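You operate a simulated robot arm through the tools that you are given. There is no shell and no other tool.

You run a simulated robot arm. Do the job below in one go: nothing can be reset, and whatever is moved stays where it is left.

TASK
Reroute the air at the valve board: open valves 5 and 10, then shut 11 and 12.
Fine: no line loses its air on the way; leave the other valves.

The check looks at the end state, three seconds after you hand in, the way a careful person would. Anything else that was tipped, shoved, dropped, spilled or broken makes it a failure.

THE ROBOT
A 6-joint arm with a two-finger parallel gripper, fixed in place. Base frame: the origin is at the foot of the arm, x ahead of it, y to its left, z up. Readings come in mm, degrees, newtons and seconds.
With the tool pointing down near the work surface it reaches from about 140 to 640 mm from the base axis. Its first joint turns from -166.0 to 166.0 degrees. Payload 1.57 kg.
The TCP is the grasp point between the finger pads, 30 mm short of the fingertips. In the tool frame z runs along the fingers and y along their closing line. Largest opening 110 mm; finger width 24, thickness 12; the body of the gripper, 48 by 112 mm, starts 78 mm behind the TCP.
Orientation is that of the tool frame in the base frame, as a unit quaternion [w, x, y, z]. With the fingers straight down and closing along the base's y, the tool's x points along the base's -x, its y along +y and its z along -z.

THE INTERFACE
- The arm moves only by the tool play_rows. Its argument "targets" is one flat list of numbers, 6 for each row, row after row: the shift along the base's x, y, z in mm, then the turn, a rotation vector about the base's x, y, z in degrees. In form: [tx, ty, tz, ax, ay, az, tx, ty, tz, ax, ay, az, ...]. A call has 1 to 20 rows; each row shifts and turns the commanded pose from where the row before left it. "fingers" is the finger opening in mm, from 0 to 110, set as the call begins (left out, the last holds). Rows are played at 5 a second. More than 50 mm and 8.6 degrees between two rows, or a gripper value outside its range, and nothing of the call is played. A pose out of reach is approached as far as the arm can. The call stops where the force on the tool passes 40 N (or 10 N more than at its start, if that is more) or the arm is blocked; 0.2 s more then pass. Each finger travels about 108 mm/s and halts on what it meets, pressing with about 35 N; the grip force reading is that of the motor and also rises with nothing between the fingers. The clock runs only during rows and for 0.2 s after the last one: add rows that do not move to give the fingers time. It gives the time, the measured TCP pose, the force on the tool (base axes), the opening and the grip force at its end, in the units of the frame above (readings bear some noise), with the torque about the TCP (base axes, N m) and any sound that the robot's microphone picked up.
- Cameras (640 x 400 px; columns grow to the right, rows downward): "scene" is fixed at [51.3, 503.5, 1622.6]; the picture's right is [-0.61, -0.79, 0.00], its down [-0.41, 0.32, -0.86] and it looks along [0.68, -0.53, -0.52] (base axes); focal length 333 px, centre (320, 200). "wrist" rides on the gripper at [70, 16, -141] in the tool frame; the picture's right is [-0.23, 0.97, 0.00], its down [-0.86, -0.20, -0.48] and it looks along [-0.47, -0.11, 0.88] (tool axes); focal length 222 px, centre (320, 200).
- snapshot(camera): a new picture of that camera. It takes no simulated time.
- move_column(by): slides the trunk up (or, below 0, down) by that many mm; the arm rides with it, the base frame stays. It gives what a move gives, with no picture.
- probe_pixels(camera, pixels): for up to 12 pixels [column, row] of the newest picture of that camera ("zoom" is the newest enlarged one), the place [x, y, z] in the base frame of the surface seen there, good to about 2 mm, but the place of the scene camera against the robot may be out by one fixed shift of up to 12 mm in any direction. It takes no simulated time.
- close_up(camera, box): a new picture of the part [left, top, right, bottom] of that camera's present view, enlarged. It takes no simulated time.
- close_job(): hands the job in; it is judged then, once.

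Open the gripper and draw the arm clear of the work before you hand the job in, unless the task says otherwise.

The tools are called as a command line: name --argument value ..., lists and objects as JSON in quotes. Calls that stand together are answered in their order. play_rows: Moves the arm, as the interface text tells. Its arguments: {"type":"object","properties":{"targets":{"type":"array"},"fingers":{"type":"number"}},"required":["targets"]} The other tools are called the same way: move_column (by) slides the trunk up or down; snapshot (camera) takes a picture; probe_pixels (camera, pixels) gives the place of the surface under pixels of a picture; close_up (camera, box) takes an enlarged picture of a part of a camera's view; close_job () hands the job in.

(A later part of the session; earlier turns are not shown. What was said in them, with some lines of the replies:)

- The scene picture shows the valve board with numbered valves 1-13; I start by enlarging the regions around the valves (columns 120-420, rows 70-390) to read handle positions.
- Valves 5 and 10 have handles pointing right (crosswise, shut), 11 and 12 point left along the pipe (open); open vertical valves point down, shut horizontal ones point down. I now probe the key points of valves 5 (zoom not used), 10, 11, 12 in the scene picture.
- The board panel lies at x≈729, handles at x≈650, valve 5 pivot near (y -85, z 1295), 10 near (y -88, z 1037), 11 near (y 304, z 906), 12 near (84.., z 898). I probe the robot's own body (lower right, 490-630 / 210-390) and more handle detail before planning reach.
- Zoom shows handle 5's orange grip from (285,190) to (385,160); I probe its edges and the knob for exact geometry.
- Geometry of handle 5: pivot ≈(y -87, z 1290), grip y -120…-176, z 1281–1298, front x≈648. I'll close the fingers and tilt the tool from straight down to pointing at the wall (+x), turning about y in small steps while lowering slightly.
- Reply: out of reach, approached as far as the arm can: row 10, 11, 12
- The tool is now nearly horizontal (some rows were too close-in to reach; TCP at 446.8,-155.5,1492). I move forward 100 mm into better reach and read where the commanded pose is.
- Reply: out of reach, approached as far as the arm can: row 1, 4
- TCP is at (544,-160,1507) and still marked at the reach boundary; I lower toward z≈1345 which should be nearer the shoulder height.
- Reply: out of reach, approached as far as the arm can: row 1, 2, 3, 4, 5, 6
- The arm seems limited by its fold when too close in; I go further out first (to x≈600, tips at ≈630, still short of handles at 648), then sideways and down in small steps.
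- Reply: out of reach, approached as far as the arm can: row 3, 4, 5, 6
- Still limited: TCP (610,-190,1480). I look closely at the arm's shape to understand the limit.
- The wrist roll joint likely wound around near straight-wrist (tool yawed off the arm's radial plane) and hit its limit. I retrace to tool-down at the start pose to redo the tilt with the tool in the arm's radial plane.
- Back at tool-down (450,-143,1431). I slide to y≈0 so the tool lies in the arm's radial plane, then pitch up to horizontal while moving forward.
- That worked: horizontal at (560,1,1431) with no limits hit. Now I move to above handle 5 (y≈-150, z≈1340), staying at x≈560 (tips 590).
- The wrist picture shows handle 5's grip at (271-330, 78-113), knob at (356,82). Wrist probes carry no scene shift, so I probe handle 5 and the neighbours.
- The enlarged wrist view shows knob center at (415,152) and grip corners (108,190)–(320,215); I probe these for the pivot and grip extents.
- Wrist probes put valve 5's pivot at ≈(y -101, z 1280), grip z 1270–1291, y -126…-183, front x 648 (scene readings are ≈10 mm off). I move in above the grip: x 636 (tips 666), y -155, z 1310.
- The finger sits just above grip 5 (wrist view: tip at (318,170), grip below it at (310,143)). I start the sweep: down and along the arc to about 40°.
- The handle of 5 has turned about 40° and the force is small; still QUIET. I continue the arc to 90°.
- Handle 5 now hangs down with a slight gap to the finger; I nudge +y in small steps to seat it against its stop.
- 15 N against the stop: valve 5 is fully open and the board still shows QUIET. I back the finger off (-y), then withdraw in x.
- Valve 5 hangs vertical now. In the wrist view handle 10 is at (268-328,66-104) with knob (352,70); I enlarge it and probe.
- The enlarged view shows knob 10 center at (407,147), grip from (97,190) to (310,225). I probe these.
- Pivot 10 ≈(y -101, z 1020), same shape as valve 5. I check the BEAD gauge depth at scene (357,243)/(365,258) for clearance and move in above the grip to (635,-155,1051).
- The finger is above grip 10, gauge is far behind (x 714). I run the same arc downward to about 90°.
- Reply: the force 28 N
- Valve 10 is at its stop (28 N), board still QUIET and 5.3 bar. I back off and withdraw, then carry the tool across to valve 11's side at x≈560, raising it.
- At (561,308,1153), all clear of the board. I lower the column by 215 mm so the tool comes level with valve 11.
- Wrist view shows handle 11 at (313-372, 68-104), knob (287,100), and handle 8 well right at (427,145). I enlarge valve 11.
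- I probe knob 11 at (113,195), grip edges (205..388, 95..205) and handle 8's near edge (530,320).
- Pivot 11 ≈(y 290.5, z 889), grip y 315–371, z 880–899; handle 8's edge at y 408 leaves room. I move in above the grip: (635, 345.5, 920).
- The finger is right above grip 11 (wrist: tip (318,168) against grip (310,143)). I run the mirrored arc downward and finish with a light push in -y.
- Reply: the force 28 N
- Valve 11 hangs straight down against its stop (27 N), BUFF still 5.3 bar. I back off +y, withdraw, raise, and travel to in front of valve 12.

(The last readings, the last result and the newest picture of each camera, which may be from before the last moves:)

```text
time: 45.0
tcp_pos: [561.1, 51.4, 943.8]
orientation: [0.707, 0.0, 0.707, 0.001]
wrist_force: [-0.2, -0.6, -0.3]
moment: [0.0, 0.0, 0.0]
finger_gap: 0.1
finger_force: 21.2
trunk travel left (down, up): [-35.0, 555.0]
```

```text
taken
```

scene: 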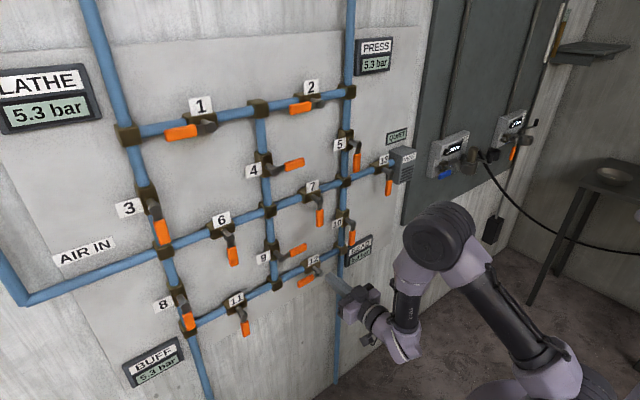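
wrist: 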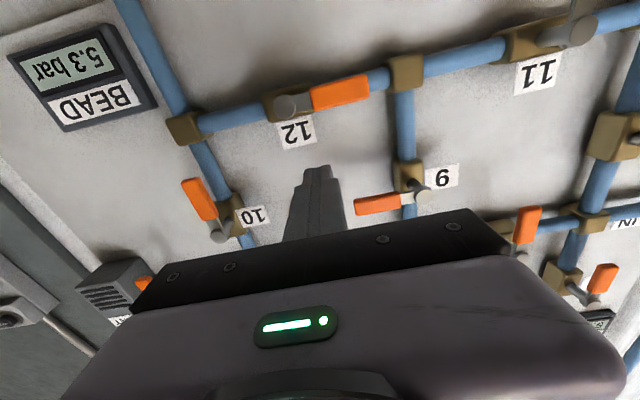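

Wrist view: handle 12 at (312-370, 76-110), knob (287,105); handle 9 at (377,204) must stay clear. I enlarge valve 12.

close_up --camera "wrist" --box '[250, 50, 450, 215]'

```text
2.42 times, centred on (350, 132) of wrist
```

zoom: 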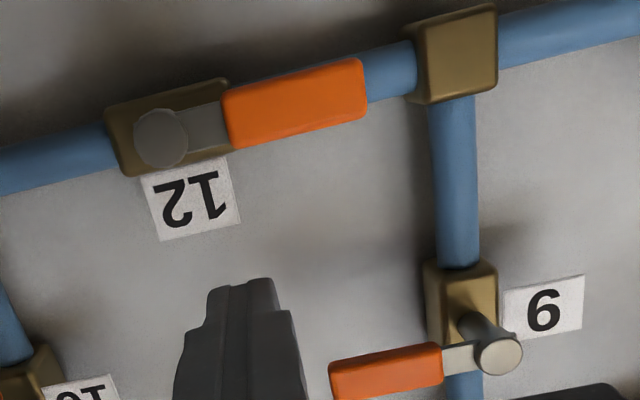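

I probe knob 12 at (161,138), grip 12 edges, and handle 9's lower edge at (385,355).

probe_pixels --camera "zoom" --pixels '[[161, 138], [161, 118], [161, 160], [140, 142], [184, 136], [228, 118], [362, 90], [295, 78], [295, 130], [295, 104], [385, 355], [335, 370]]'

```text
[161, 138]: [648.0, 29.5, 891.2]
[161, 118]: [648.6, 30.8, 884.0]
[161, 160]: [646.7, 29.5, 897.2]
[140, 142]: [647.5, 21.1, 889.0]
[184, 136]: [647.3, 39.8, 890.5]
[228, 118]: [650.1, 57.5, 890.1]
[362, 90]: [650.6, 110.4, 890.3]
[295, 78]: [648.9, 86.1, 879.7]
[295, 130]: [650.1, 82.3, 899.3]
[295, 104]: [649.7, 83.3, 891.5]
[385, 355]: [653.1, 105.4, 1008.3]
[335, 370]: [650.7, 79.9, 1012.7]
```

Pivot 12 ≈(y 30, z 890); handle 9's underside at z≈1008 is well above the finger (top ≈956). I move in above grip 12: (635, 85, 921).

play_rows --targets '[0, 17, 0, 0, 0, 0, 0, 17, 0, 0, 0, 0, 25, 0, 0, 0, 0, 0, 25, 0, 0, 0, 0, 0, 24, 0, 0, 0, 0, 0, 0, 0, -12, 0, 0, 0, 0, 0, -11, 0, 0, 0, 0, 0, 0, 0, 0, 0]'

close_up --camera "scene" --box '[230, 210, 390, 335]'

snapshot --camera "wrist"

```text
time: 46.8
tcp_pos: [634.8, 86.3, 921.2]
orientation: [0.707, 0.0, 0.707, 0.0]
wrist_force: [0.4, 0.0, 0.4]
moment: [0.01, 0.03, -0.03]
finger_gap: 0.0
finger_force: 21.0
trunk travel left (down, up): [-35.0, 555.0]
```

```text
3.20 times, centred on (310, 272) of scene
```

zoom: 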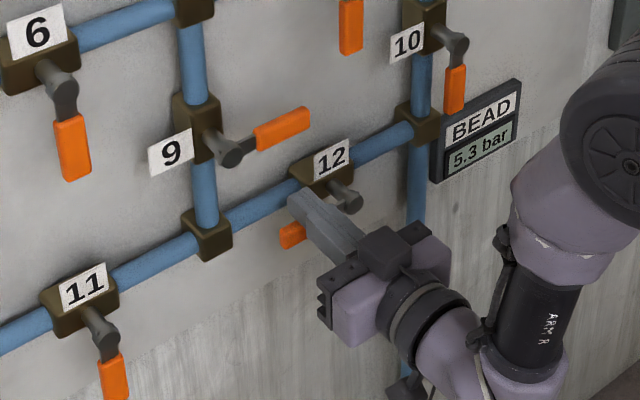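

```text
taken
```

wrist: 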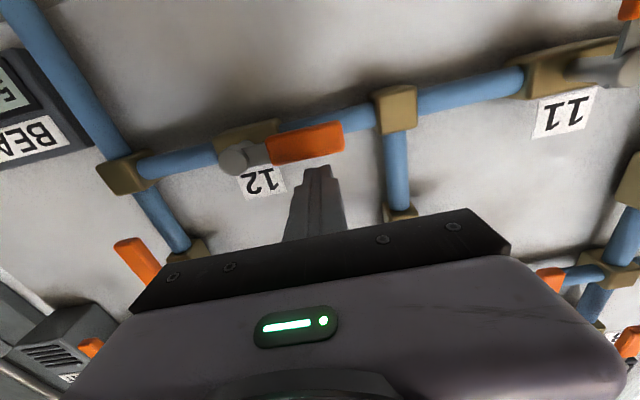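

The finger sits above grip 12, BEAD still at 5.3 bar with 11 shut. I run the same mirrored arc and finish with a light push.

play_rows --targets '[0, 1, -9.5, 0, 0, 0, 0, 3.3, -8.1, 0, 0, 0, 0, 2.1, -8.8, 0, 0, 0, 0, 0.4, -9.7, 0, 0, 0, 0, -1.4, -10.2, 0, 0, 0, 0, -3.4, -10, 0, 0, 0, 0, -5.6, -9.6, 0, 0, 0, 0, -7.7, -8.6, 0, 0, 0, 0, -9.6, -7, 0, 0, 0, 0, -11.1, -5, 0, 0, 0, 0, -2, 0, 0, 0, 0, 0, -2, 0, 0, 0, 0, 0, -2, 0, 0, 0, 0, 0, 0, 0, 0, 0, 0]'

close_up --camera "scene" --box '[230, 210, 390, 335]'

```text
time: 49.8
tcp_pos: [634.3, 51.3, 835.4]
orientation: [0.707, -0.002, 0.707, 0.001]
wrist_force: [-1.4, 19.1, -4.5]
moment: [-0.19, 0.02, 0.25]
finger_gap: 0.0
finger_force: 21.5
trunk travel left (down, up): [-35.0, 555.0]
```

```text
3.20 times, centred on (310, 272) of scene
```

zoom: 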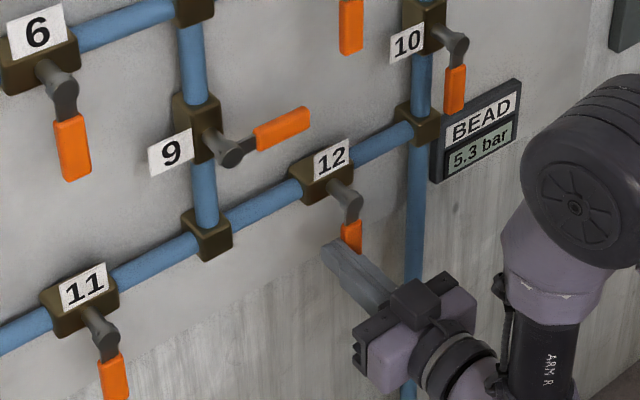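

Valve 12 now hangs down at its stop (19 N). I back off +y, withdraw 100 mm from the wall and then open the gripper well clear of the board.

play_rows --targets '[0, 15, 0, 0, 0, 0, 0, 12, 0, 0, 0, 0, -25, 0, 0, 0, 0, 0, -25, 0, 0, 0, 0, 0, -25, 0, 0, 0, 0, 0, -25, 0, 0, 0, 0, 0, 0, 0, 0, 0, 0, 0]'

play_rows --targets '[0, 0, 10, 0, 0, 0, 0, 0, 0, 0, 0, 0, 0, 0, 0, 0, 0, 0, 0, 0, 0, 0, 0, 0, 0, 0, 0, 0, 0, 0]' --fingers 110

snapshot --camera "scene"

snapshot --camera "wrist"

close_up --camera "scene" --box '[240, 70, 420, 290]'

close_up --camera "scene" --box '[110, 180, 350, 390]'

```text
time: 51.4
tcp_pos: [534.9, 76.9, 834.8]
orientation: [0.707, 0.001, 0.707, 0.0]
wrist_force: [-0.1, 0.2, -0.5]
moment: [-0.01, 0.01, 0.02]
finger_gap: 0.0
finger_force: 21.3
trunk travel left (down, up): [-35.0, 555.0]
```

```text
time: 52.6
tcp_pos: [534.6, 76.9, 845.0]
orientation: [0.707, 0.001, 0.707, 0.001]
wrist_force: [-0.3, 0.2, -0.2]
moment: [-0.03, -0.01, -0.05]
finger_gap: 110.0
finger_force: 0.0
trunk travel left (down, up): [-35.0, 555.0]
```

```text
taken
```

scene: 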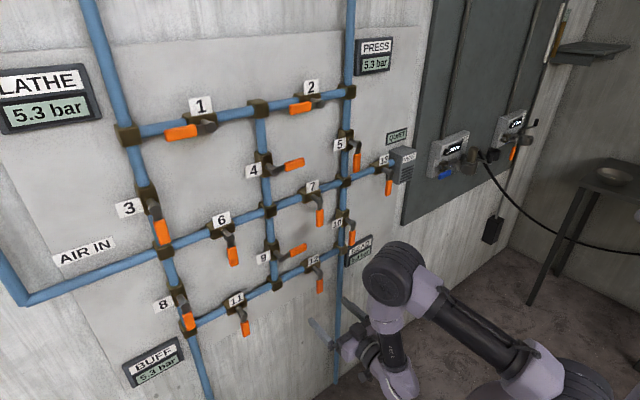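

```text
taken
```

wrist: 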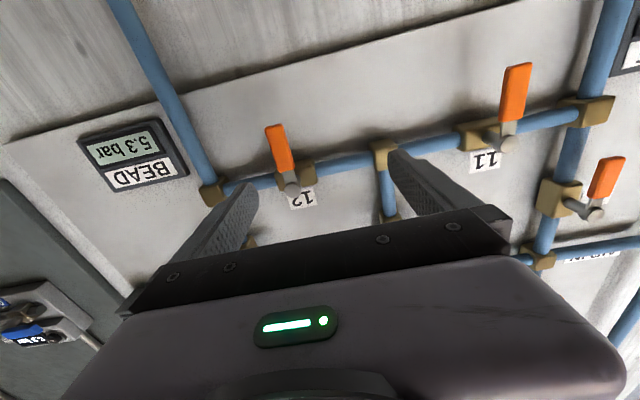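

```text
1.82 times, centred on (330, 180) of scene
```

zoom: 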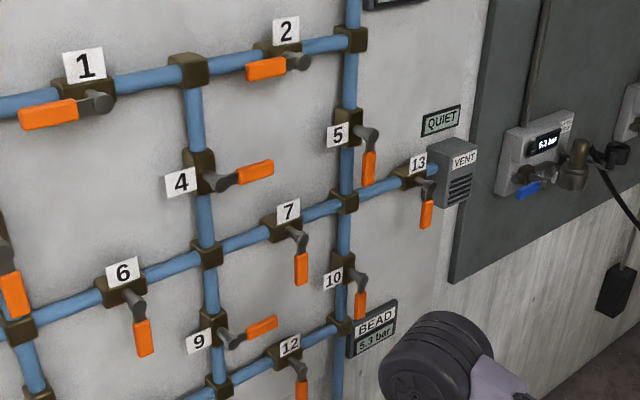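

```text
1.90 times, centred on (230, 285) of scene
```

zoom: 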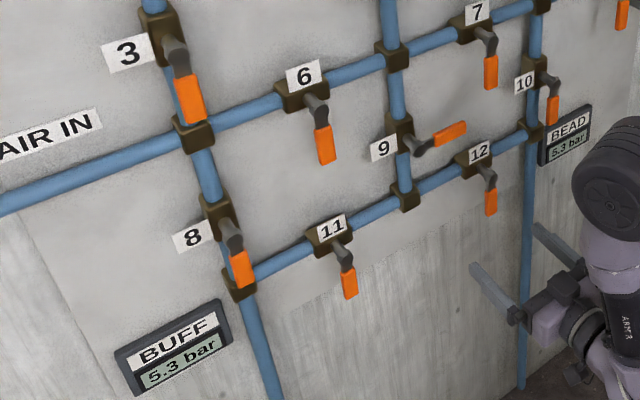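

Valves 5 and 10 now lie along their pipes, 11 and 12 across theirs; the others are unchanged, all gauges read 5.3 bar and the vent panel reads QUIET. I draw the arm back a little more before handing in.

play_rows --targets '[-15, 0, 10, 0, 0, 0, -15, 0, 10, 0, 0, 0, 0, 0, 0, 0, 0, 0]'

snapshot --camera "scene"

```text
time: 53.4
tcp_pos: [503.4, 75.8, 865.6]
orientation: [0.707, 0.0, 0.707, 0.0]
wrist_force: [-0.6, -0.3, 0.3]
moment: [0.0, -0.02, -0.03]
finger_gap: 109.9
finger_force: 0.1
trunk travel left (down, up): [-35.0, 555.0]
```

```text
taken
```

scene: 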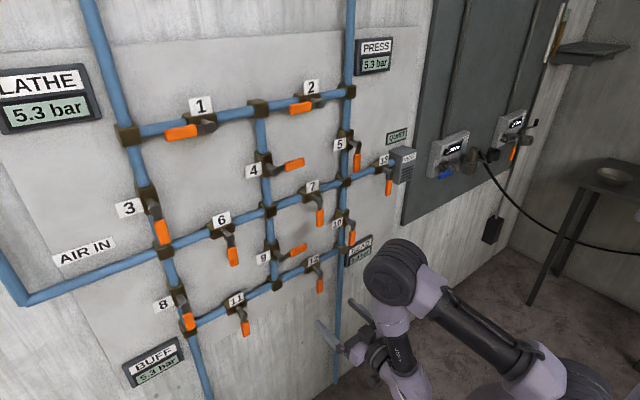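

The arm is clear, the gripper is open, and the board shows the state the task asked for. I hand the job in.

close_job

```text
The job is handed in.
```

I opened valves 5 and 10, then shut 11 and 12, in that order. Each handle was turned until it met its stop.

- **Air:** the LATHE, PRESS, BUFF and BEAD gauges read 5.3 bar whenever I could see them. The vent panel read QUIET before the first valve and at the end. BEAD is now fed through 5 and 10.
- **Other valves:** 1, 2, 3, 4, 6, 7, 8, 9 and 13 look the same as at the start, and I touched nothing else on the board.
- **Arm:** I opened the gripper and drew it back. The fingertips are about 115 mm short of the handles, and the trunk is 340 mm lower than where it began.

The job is handed in; it returned no verdict.
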